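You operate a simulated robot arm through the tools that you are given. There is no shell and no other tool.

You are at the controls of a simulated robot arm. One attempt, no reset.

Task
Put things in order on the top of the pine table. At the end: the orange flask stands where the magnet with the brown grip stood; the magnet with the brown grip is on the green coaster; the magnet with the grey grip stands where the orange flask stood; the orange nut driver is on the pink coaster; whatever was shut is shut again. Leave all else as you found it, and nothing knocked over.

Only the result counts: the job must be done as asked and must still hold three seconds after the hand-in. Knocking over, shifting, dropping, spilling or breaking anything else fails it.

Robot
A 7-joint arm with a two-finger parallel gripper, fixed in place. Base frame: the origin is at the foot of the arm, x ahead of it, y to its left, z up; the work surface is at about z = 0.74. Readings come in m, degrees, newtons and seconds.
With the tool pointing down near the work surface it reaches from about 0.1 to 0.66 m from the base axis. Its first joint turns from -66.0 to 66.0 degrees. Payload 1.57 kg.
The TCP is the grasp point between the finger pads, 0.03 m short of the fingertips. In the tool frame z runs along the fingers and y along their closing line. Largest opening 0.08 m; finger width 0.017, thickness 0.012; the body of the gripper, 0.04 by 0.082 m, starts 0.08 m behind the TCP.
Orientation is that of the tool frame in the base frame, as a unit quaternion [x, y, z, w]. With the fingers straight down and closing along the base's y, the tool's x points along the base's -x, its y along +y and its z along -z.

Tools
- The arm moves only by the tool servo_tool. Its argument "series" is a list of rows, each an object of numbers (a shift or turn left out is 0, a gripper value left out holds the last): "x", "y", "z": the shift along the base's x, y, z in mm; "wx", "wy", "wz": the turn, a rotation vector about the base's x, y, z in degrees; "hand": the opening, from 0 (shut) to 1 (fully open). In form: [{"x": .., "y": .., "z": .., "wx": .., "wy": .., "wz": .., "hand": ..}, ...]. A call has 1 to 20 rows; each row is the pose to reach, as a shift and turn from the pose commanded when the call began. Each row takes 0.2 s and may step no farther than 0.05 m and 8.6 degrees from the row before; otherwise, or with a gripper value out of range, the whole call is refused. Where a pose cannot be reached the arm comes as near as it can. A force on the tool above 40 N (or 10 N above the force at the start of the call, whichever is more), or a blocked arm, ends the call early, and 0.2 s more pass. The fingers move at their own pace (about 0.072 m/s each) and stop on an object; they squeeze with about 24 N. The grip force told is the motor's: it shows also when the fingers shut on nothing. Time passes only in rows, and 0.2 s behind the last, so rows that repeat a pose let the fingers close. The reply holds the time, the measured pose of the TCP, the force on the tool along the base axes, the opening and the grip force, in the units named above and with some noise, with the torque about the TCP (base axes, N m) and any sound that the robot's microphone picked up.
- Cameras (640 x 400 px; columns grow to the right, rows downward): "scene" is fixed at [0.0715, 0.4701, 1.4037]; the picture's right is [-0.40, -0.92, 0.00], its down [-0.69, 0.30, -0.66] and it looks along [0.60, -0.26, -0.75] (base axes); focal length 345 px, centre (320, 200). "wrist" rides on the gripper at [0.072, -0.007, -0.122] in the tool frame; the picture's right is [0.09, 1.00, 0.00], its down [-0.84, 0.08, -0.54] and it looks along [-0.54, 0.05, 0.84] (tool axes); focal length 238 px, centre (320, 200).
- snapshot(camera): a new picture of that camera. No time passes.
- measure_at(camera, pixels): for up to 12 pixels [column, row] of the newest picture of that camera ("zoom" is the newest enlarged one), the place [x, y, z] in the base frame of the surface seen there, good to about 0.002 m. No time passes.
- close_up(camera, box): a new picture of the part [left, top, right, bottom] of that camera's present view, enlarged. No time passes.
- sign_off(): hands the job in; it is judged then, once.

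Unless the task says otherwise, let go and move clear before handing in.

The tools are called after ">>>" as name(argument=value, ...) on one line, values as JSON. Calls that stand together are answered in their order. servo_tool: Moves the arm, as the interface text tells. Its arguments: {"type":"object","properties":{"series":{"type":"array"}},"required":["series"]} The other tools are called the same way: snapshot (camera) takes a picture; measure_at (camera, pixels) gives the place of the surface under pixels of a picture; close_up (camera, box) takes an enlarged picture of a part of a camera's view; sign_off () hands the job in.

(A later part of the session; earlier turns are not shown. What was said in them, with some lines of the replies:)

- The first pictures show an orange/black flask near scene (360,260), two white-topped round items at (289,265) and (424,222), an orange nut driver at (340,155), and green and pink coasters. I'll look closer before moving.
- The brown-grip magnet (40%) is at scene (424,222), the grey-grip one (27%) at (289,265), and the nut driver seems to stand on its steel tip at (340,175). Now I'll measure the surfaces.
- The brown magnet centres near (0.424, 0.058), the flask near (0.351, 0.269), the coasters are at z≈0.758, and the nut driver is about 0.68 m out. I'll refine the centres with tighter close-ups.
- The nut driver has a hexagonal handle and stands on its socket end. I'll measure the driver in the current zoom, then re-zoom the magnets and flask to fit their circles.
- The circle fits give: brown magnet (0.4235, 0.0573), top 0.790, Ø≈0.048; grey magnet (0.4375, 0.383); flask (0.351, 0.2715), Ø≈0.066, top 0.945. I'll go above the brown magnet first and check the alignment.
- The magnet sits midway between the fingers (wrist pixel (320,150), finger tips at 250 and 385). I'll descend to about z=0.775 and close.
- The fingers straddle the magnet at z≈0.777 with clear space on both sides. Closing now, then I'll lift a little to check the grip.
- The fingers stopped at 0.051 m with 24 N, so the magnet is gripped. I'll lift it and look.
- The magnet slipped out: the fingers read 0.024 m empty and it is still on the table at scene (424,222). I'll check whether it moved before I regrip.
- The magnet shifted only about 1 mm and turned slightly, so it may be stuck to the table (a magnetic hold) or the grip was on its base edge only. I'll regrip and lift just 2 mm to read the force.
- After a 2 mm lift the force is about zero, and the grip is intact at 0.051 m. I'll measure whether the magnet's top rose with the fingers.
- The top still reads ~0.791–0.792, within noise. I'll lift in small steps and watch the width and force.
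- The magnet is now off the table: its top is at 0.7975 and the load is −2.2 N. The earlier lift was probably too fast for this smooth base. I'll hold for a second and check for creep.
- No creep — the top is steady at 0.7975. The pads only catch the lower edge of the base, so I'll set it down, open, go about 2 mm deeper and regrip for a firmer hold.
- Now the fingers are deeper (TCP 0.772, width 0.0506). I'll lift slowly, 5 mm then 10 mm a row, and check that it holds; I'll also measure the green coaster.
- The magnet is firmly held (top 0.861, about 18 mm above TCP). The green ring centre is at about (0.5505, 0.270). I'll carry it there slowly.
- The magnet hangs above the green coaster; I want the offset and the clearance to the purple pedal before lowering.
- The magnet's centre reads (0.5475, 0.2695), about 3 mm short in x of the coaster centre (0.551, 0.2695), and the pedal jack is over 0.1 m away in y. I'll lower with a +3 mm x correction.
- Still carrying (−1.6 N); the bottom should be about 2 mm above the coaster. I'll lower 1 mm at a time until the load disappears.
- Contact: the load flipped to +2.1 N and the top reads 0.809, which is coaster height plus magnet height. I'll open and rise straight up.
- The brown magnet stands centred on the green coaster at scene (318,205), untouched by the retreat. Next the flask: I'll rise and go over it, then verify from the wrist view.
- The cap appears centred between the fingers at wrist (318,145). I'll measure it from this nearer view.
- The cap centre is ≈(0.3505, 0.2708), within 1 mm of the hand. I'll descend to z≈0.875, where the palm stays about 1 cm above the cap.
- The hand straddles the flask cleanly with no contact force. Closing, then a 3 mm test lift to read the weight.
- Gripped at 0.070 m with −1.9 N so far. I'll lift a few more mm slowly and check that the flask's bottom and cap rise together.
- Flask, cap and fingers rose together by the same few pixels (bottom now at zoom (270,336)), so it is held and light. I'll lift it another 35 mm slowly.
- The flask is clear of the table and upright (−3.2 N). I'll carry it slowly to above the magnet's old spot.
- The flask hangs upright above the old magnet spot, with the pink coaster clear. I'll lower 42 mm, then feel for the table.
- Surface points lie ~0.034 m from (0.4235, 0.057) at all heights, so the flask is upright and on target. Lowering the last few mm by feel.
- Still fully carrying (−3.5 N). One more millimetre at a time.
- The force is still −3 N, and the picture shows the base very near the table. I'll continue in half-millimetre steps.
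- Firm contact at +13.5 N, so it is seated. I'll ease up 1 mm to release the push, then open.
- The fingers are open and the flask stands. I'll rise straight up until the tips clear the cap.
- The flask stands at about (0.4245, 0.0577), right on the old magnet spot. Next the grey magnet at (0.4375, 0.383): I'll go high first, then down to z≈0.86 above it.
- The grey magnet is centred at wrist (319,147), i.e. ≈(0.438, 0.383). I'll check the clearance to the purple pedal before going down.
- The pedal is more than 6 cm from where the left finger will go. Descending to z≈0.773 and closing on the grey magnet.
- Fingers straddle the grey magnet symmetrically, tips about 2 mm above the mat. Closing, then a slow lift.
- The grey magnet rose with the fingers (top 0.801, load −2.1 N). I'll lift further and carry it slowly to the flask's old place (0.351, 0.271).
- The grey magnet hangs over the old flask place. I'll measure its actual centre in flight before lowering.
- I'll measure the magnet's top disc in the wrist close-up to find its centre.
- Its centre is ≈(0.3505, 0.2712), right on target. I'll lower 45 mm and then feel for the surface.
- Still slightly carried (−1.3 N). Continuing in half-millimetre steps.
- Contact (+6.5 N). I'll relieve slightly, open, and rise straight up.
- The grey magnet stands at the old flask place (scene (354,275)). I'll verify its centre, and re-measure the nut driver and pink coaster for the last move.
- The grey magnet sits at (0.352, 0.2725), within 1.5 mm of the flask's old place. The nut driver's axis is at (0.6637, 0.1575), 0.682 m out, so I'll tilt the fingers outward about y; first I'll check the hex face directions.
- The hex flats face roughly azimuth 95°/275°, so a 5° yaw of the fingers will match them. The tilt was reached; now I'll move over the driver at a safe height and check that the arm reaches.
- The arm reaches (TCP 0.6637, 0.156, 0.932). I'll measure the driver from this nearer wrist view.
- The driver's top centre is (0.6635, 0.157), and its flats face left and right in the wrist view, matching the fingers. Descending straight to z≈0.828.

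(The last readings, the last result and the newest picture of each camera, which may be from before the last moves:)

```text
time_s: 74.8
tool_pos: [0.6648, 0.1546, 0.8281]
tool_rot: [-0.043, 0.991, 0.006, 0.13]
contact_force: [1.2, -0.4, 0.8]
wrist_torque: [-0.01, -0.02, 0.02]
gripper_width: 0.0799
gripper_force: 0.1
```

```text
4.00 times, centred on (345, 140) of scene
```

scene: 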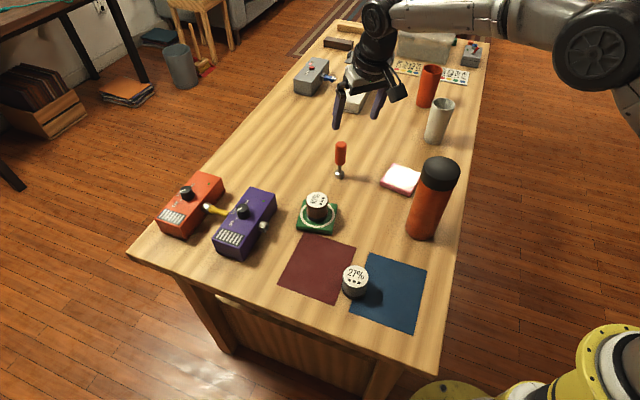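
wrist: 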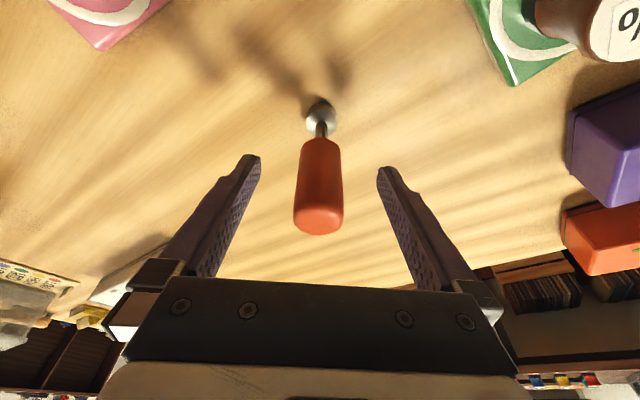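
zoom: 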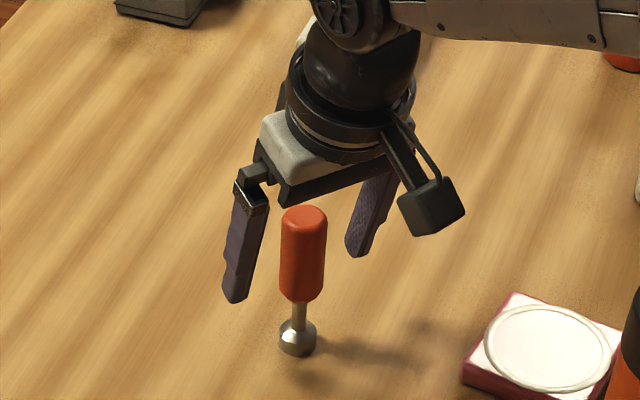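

The driver sits centred between the pads (wrist (319,200), fingers at 255/382). I'll close partway to 0.036 m first and check symmetry before touching.

>>> servo_tool(series=[{"hand": 0.7}, {"hand": 0.5}, {"hand": 0.45}, {"hand": 0.45}])

>>> close_up(camera="wrist", box=[260, 80, 380, 270])

>>> close_up(camera="scene", box=[290, 90, 400, 190])

```text
time_s: 75.8
tool_pos: [0.6631, 0.1562, 0.8286]
tool_rot: [-0.043, 0.99, 0.006, 0.131]
contact_force: [-0.5, 0.3, 0.4]
wrist_torque: [-0.02, 0.01, 0.03]
gripper_width: 0.0361
gripper_force: 0.0
```

```text
2.11 times, centred on (320, 175) of wrist
```

zoom: 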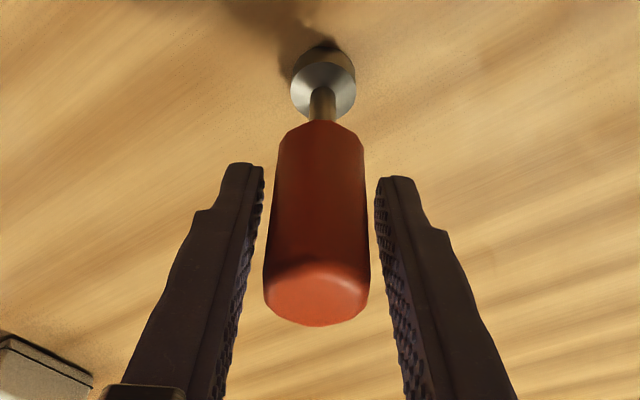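

```text
4.00 times, centred on (345, 140) of scene
```

zoom: 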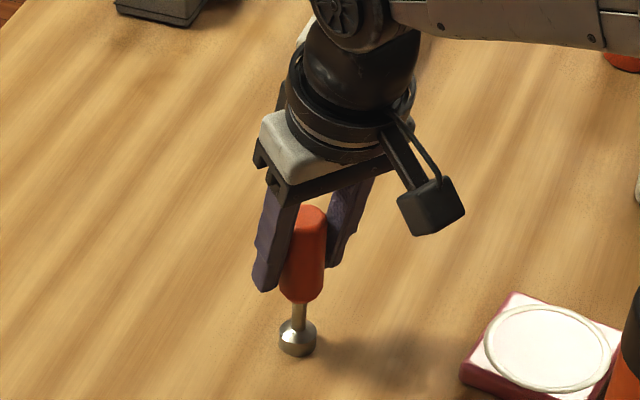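

Nearly symmetric; the right gap is about 1 mm smaller, so I'll shift +0.8 mm in y and close gently.

>>> servo_tool(series=[{"y": 0.8, "hand": 0.45}, {"y": 0.8, "hand": 0.4}, {"y": 0.8, "hand": 0.37}, {"y": 0.8, "hand": 0.34}, {"y": 0.8, "hand": 0.3}, {"y": 0.8, "hand": 0.2}, {"y": 0.8, "hand": 0.1}, {"y": 0.8, "hand": 0.1}, {"y": 0.8, "hand": 0.1}])

>>> close_up(camera="wrist", box=[260, 80, 380, 270])

>>> close_up(camera="scene", box=[290, 90, 400, 190])

```text
time_s: 77.8
tool_pos: [0.6647, 0.1571, 0.8275]
tool_rot: [-0.043, 0.99, 0.006, 0.131]
contact_force: [-0.8, 0.5, 0.3]
wrist_torque: [0.08, 0.06, 0.02]
gripper_width: 0.0275
gripper_force: 24.0
```

```text
2.11 times, centred on (320, 175) of wrist
```

zoom: 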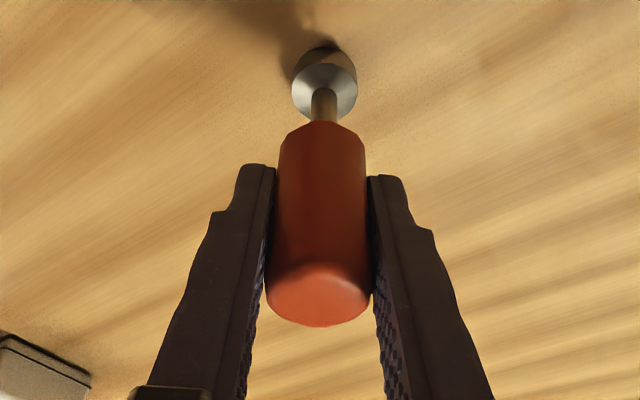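

```text
4.00 times, centred on (345, 140) of scene
```

zoom: 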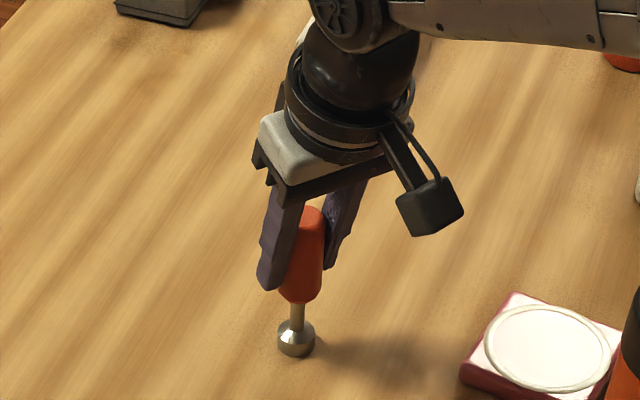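

Gripped at 0.0275 m with 24 N and the driver still upright. Slow lift of 10 mm to check.

>>> servo_tool(series=[{"z": 1}, {"z": 2}, {"z": 4}, {"z": 6}, {"z": 8}, {"z": 10}, {"z": 10}])

>>> close_up(camera="scene", box=[290, 90, 400, 190])

>>> measure_at(camera="zoom", pixels=[[298, 335], [298, 350], [298, 312], [303, 280], [312, 215], [308, 250]])

```text
time_s: 79.4
tool_pos: [0.6629, 0.1564, 0.8381]
tool_rot: [-0.043, 0.991, 0.006, 0.129]
contact_force: [-0.1, -0.2, -1.6]
wrist_torque: [-0.02, 0.0, 0.0]
gripper_width: 0.0276
gripper_force: 24.1
```

```text
4.00 times, centred on (345, 140) of scene
```

zoom: 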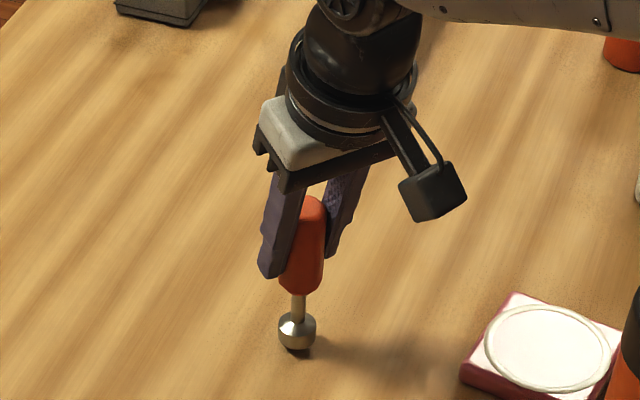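

```text
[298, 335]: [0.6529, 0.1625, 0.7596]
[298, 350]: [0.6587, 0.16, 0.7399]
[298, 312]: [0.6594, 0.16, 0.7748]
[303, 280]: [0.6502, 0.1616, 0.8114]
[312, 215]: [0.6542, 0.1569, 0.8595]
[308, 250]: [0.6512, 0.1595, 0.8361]
```

The driver is lifted, upright, load −1.6 N. Before carrying it I'll check the positions of the white and orange tubes and the pink coaster relative to the path.

>>> snapshot(camera="scene")

>>> measure_at(camera="scene", pixels=[[435, 140], [428, 125], [440, 103], [425, 105], [430, 72], [452, 105], [448, 130], [402, 165], [383, 182], [410, 193], [421, 176], [401, 178]])

```text
taken
```

scene: 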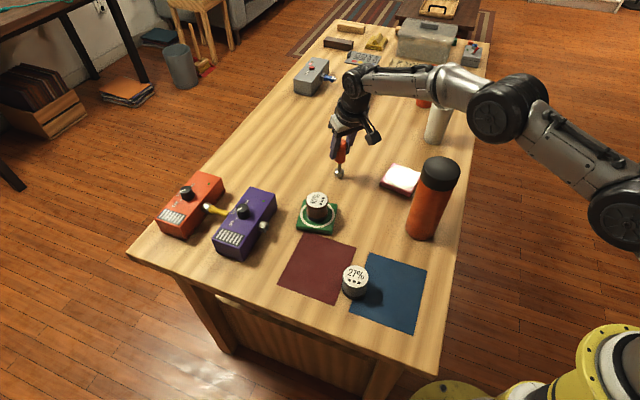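

```text
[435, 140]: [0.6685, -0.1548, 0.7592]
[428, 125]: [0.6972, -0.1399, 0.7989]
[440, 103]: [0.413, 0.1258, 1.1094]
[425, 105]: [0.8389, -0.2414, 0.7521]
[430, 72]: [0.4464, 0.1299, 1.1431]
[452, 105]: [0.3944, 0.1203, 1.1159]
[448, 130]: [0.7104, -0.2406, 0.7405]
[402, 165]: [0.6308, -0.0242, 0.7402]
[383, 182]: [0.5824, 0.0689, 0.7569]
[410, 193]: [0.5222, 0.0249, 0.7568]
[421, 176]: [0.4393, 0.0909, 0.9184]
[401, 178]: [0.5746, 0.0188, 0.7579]
```

The tubes are over 0.17 m from the coaster and the forearm passes at z≈1.1, well over the flask. I'll lift another 50 mm slowly.

>>> servo_tool(series=[{"z": 2}, {"z": 6}, {"z": 12}, {"z": 19}, {"z": 27}, {"z": 35}, {"z": 42}, {"z": 47}, {"z": 50}, {"z": 50}])

>>> servo_tool(series=[{"x": -1, "y": -2, "wz": 1}, {"x": -4, "y": -6, "wz": 3}, {"x": -9, "y": -14, "wz": 5}, {"x": -15, "y": -24, "wz": 7.5}, {"x": -22, "y": -35, "wz": 10}, {"x": -29, "y": -46, "wz": 12.5}, {"x": -36, "y": -57, "wz": 15}, {"x": -43, "y": -68, "wz": 17.5}, {"x": -50, "y": -79, "wz": 20}, {"x": -57, "y": -90, "wz": 22.5}, {"x": -64, "y": -101, "wz": 25}, {"x": -71, "y": -112, "wz": 27}, {"x": -77, "y": -122, "wz": 28.5}, {"x": -82, "y": -131, "wz": 29.5}, {"x": -86, "y": -137, "wz": 30}, {"x": -88.7, "y": -140.8, "wz": 30}, {"x": -88.7, "y": -140.8, "wz": 30}])

>>> snapshot(camera="scene")

>>> snapshot(camera="wrist")

>>> close_up(camera="scene", box=[350, 90, 480, 230])

```text
time_s: 81.6
tool_pos: [0.6644, 0.1568, 0.8881]
tool_rot: [-0.043, 0.99, 0.006, 0.131]
contact_force: [0.1, -0.5, -0.8]
wrist_torque: [0.01, -0.02, 0.04]
gripper_width: 0.0277
gripper_force: 24.2
```

```text
time_s: 85.2
tool_pos: [0.5741, 0.0161, 0.8899]
tool_rot: [-0.298, 0.946, 0.04, 0.125]
contact_force: [-0.7, -0.3, -1.0]
wrist_torque: [0.03, 0.04, -0.05]
gripper_width: 0.0278
gripper_force: 24.3
```

```text
taken
```

scene: 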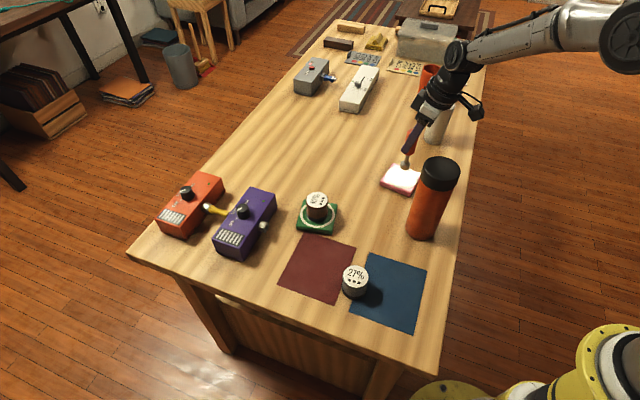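

```text
taken
```

wrist: 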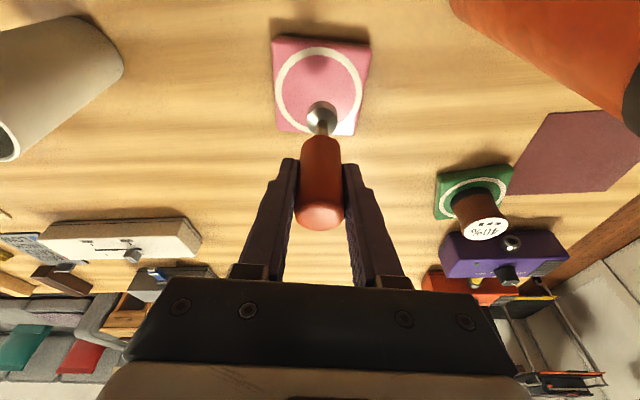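

```text
2.86 times, centred on (415, 160) of scene
```

zoom: 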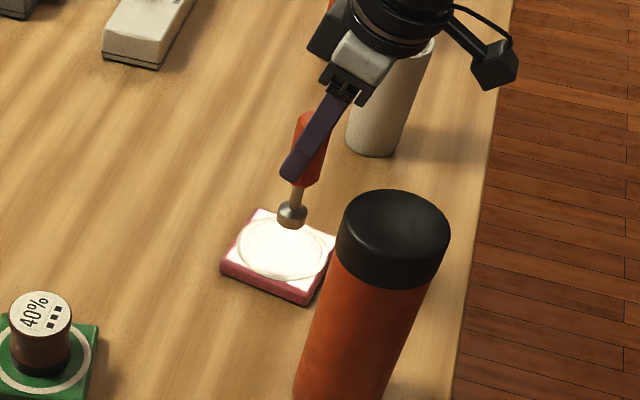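

The driver hangs over the pink coaster and the arm stays clear of the flask. I'll measure the socket and the coaster ring.

>>> close_up(camera="scene", box=[375, 125, 435, 195])

>>> measure_at(camera="zoom", pixels=[[297, 200], [275, 215], [318, 220], [296, 235], [300, 165], [300, 130], [320, 100], [285, 280], [180, 300], [280, 350], [400, 340], [260, 320]])

>>> close_up(camera="wrist", box=[260, 20, 390, 240])

```text
5.71 times, centred on (405, 160) of scene
```

zoom: 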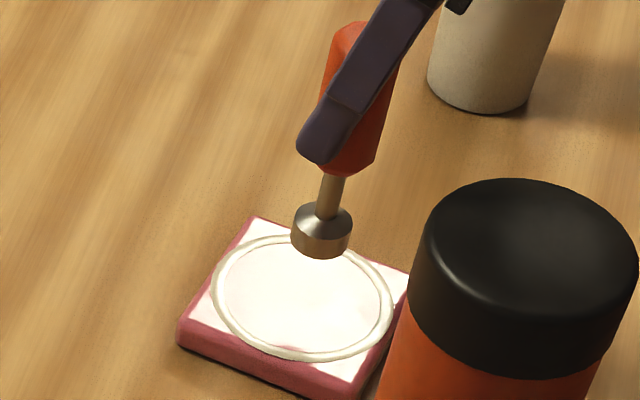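

```text
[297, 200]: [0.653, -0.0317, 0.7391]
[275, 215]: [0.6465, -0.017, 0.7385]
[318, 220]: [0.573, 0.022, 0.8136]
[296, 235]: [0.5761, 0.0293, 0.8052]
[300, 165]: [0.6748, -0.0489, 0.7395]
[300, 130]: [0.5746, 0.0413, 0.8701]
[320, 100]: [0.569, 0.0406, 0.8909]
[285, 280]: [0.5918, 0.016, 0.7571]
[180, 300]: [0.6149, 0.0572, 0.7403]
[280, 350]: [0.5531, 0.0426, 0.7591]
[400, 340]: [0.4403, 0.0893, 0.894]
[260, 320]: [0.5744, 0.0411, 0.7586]
```

```text
1.82 times, centred on (325, 130) of wrist
```

zoom: 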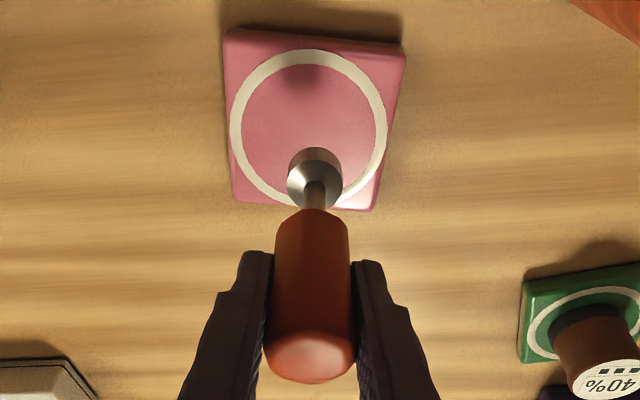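

I'll use the wrist close-up, where the ring is fully visible, for the coaster centre and the driver axis.

>>> measure_at(camera="zoom", pixels=[[236, 130], [382, 125], [305, 56], [309, 125], [250, 80], [370, 80], [230, 35], [400, 48], [315, 165], [292, 180], [338, 180], [310, 350]])

```text
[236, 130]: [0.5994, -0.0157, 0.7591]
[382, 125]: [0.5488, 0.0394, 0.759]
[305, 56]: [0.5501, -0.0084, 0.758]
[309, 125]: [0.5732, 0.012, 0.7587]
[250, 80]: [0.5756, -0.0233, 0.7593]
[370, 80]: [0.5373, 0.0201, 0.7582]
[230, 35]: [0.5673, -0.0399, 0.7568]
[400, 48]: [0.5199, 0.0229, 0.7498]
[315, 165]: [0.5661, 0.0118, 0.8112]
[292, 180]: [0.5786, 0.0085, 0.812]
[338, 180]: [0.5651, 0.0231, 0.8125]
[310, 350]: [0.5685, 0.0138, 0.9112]
```

The axis sits near (0.575, 0.017), on the coaster's centre (0.5755, 0.0165). I want to check the driver's tilt more carefully before lowering.

>>> close_up(camera="scene", box=[385, 120, 430, 175])

>>> measure_at(camera="zoom", pixels=[[340, 300], [310, 330], [355, 330], [335, 345], [350, 260], [365, 225], [390, 200], [350, 100], [350, 60], [360, 40], [400, 170], [345, 275]])

```text
7.27 times, centred on (408, 148) of scene
```

zoom: 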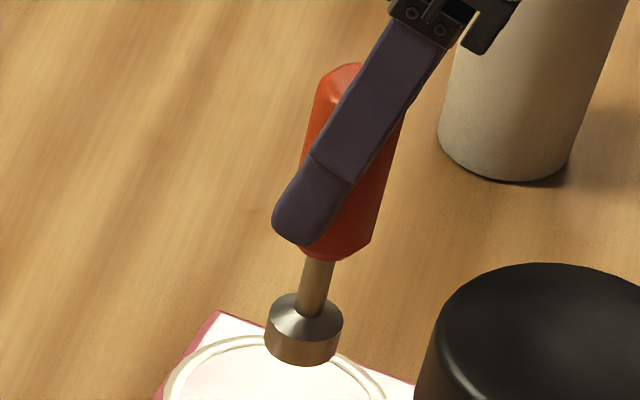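

```text
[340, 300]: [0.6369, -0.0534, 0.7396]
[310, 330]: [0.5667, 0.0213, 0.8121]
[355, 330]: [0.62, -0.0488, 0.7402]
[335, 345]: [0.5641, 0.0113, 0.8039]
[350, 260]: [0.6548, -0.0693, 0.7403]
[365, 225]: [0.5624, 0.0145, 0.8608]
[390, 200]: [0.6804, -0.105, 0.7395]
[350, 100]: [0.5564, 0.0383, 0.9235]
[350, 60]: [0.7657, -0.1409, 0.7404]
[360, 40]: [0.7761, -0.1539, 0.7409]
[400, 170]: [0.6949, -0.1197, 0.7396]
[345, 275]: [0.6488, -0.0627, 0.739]
```

The handle edges follow the vertical direction expected in this view (slope ≈0.25), so it is upright; the axis is ≈(0.5755, 0.014). I'll lower 38 mm with +2 mm y, slowly.

>>> servo_tool(series=[{"z": -2, "y": 0.5}, {"z": -6, "y": 1}, {"z": -12, "y": 2}, {"z": -18, "y": 2}, {"z": -24, "y": 2}, {"z": -29, "y": 2}, {"z": -34, "y": 2}, {"z": -37, "y": 2}, {"z": -38, "y": 2}, {"z": -38, "y": 2}])

>>> close_up(camera="scene", box=[375, 130, 435, 200])

>>> snapshot(camera="wrist")

```text
time_s: 87.4
tool_pos: [0.5757, 0.0178, 0.8494]
tool_rot: [-0.299, 0.945, 0.04, 0.124]
contact_force: [0.0, -0.5, -1.3]
wrist_torque: [0.01, 0.01, 0.01]
gripper_width: 0.0276
gripper_force: 24.2
```

```text
5.71 times, centred on (405, 165) of scene
```

zoom: 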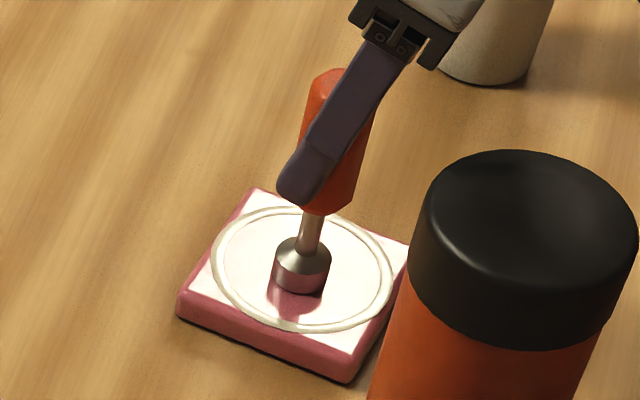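

```text
taken
```

wrist: 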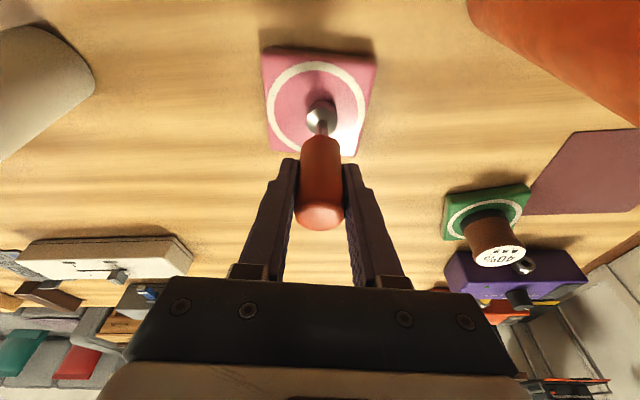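

The socket is centred over the ring with a small gap (its reflection shows at zoom (298,300)). Lowering by feel, 1 mm at a time.

>>> servo_tool(series=[{"z": -1}, {"z": -2}, {"z": -2}])

>>> servo_tool(series=[{"z": -1}, {"z": -1}])

>>> close_up(camera="scene", box=[380, 140, 430, 195])

```text
time_s: 88.2
tool_pos: [0.5757, 0.0181, 0.8479]
tool_rot: [-0.298, 0.945, 0.04, 0.125]
contact_force: [0.4, 0.3, 0.9]
wrist_torque: [0.04, 0.05, -0.06]
gripper_width: 0.0279
gripper_force: 24.2
```

```text
time_s: 88.8
tool_pos: [0.5759, 0.0192, 0.8501]
tool_rot: [-0.297, 0.946, 0.04, 0.125]
contact_force: [-1.3, 0.7, 5.9]
wrist_torque: [0.13, 0.23, -0.01]
gripper_width: 0.0278
gripper_force: 24.2
```

```text
7.27 times, centred on (405, 168) of scene
```

zoom: 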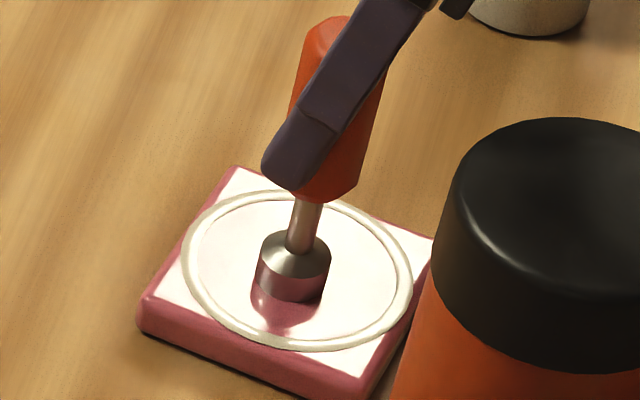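

Light contact began at commanded z 0.848, and now reads +5.9 N. I'll ease up 1 mm and open the fingers gradually.

>>> servo_tool(series=[{"z": 0.5}, {"z": 1}, {"z": 1}, {"z": 1, "hand": 0.36}, {"z": 1, "hand": 0.38}, {"z": 1, "hand": 0.42}, {"z": 1, "hand": 0.5}, {"z": 1, "hand": 0.6}, {"z": 1, "hand": 0.75}, {"z": 1, "hand": 0.9}, {"z": 1, "hand": 0.9}])

>>> close_up(camera="scene", box=[375, 130, 435, 200])

>>> snapshot(camera="wrist")

```text
time_s: 91.2
tool_pos: [0.5754, 0.0192, 0.8481]
tool_rot: [-0.298, 0.945, 0.039, 0.125]
contact_force: [0.3, -0.3, -1.0]
wrist_torque: [-0.02, -0.04, 0.0]
gripper_width: 0.072
gripper_force: 0.0
```

```text
5.71 times, centred on (405, 165) of scene
```

zoom: 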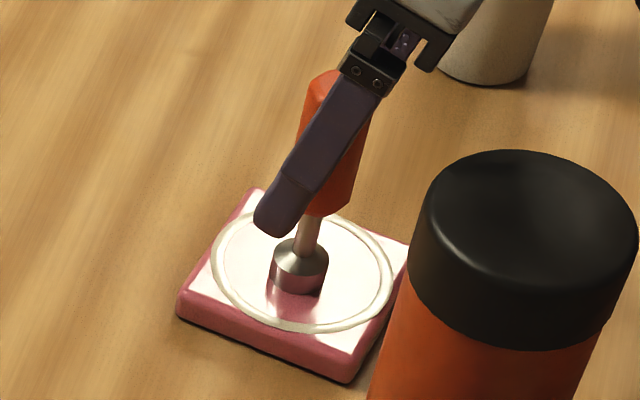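

```text
taken
```

wrist: 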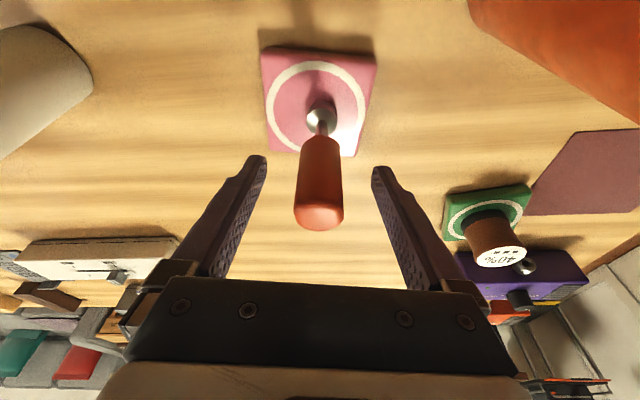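

The driver stands on the pink coaster by itself with the fingers clear on both sides. I'll rise straight up well above it.

>>> servo_tool(series=[{"z": 5, "hand": 0.9}, {"z": 14, "hand": 0.9}, {"z": 26, "hand": 0.9}, {"z": 40, "hand": 0.9}, {"z": 56, "hand": 0.9}, {"z": 75, "hand": 0.9}, {"z": 95, "hand": 0.9}, {"z": 115, "hand": 0.9}, {"z": 135, "hand": 0.9}, {"z": 150, "hand": 0.9}, {"z": 150, "hand": 0.9}])

>>> snapshot(camera="scene")

>>> snapshot(camera="wrist")

>>> close_up(camera="scene", box=[370, 130, 480, 250])

```text
time_s: 93.6
tool_pos: [0.5756, 0.0191, 0.9988]
tool_rot: [-0.298, 0.946, 0.039, 0.124]
contact_force: [-0.1, 0.2, -0.1]
wrist_torque: [-0.01, -0.03, 0.02]
gripper_width: 0.0721
gripper_force: 0.1
```

```text
taken
```

scene: 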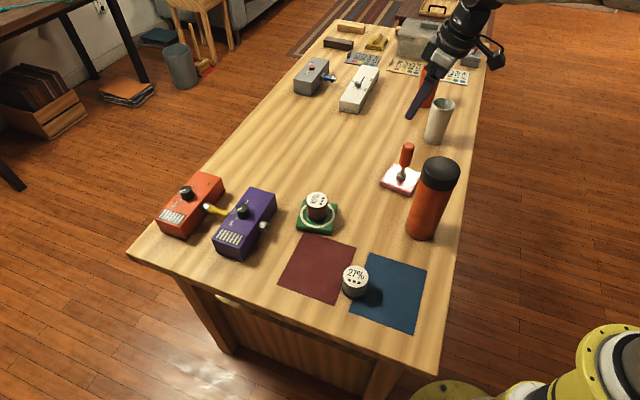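

```text
taken
```

wrist: 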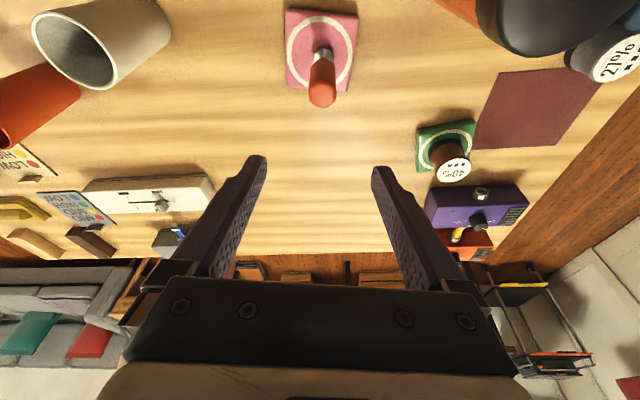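

```text
3.33 times, centred on (425, 190) of scene
```

zoom: 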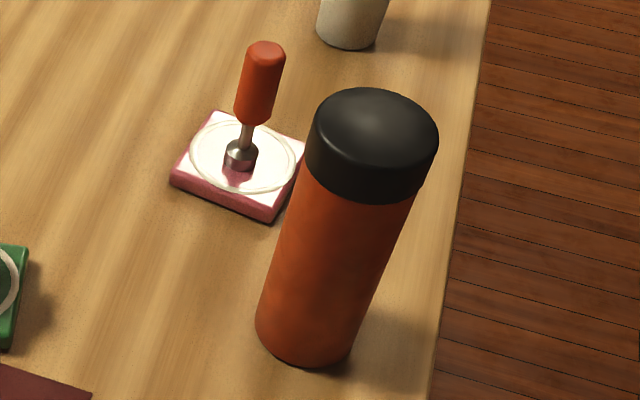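

Everything stands as asked: driver on the pink coaster at (405,165), flask at (430,200), brown magnet on green, grey magnet at (354,280). I'll make a final position check of flask, magnets and driver against the targets.

>>> measure_at(camera="zoom", pixels=[[373, 92], [373, 165], [312, 130], [434, 145], [373, 130], [310, 300], [300, 350], [264, 48], [262, 90], [240, 160], [240, 168]])

>>> close_up(camera="scene", box=[250, 180, 450, 330])

>>> measure_at(camera="zoom", pixels=[[335, 238], [335, 288], [304, 262], [366, 265], [218, 45], [217, 84], [190, 62], [243, 66]])

>>> close_up(camera="scene", box=[280, 10, 490, 145])

```text
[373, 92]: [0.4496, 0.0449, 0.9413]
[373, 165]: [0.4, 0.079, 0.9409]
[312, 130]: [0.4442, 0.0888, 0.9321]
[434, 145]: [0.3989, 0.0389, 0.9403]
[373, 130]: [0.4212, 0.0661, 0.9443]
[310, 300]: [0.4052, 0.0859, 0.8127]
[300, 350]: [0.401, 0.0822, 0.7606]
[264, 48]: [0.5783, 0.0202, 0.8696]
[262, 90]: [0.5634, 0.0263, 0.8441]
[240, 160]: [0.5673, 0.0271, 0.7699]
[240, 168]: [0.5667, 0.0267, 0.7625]
```

```text
2.67 times, centred on (350, 255) of scene
```

zoom: 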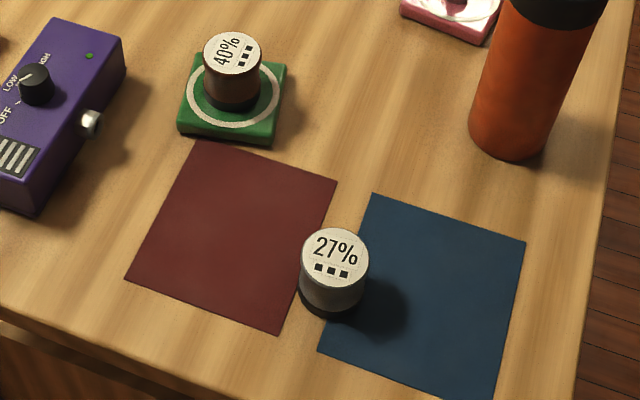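

```text
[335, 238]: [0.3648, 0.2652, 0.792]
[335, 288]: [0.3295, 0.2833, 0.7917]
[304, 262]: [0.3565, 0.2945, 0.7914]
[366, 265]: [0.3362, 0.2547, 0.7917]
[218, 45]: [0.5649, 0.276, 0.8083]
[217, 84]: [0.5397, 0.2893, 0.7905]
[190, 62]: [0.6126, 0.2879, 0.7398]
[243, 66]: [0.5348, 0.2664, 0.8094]
```

```text
2.96 times, centred on (385, 78) of scene
```

zoom: 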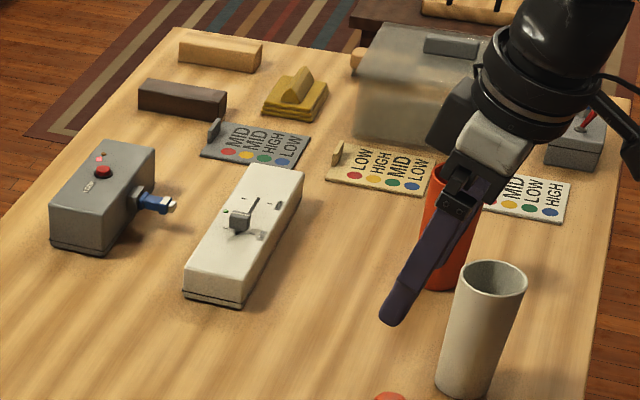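

Final check: flask ≈(0.4235, 0.058), grey magnet ≈(0.351, 0.2725), brown magnet on the green coaster, driver upright on the pink one. Nothing was opened, the rest of the table looks unchanged, and the hand is clear with no contact force. Handing in.

>>> sign_off()

```text
The job is handed in.
```

The table is arranged as you asked, and I've handed the job in. No result has come back yet.

| Item | Where it is now | How it looked at the last check |
|---|---|---|
| Orange flask | Where the brown-grip magnet stood | Upright, within about 2 mm |
| Brown-grip magnet | On the green coaster | Standing near the centre |
| Grey-grip magnet | Where the orange flask stood | Standing, within about 2 mm |
| Orange nut driver | On the pink coaster | Upright, inside the ring |

- **Shut items:** nothing was opened, so nothing needed shutting again.
- **One slip:** the brown-grip magnet slipped from the fingers on the first lift. It stayed standing and moved only about 1 mm. I gripped it lower and lifted more slowly, and it held.
- **Everything else:** nothing was knocked over, and the other things on the table look unchanged in the final pictures. The hand was open and clear when I handed in.
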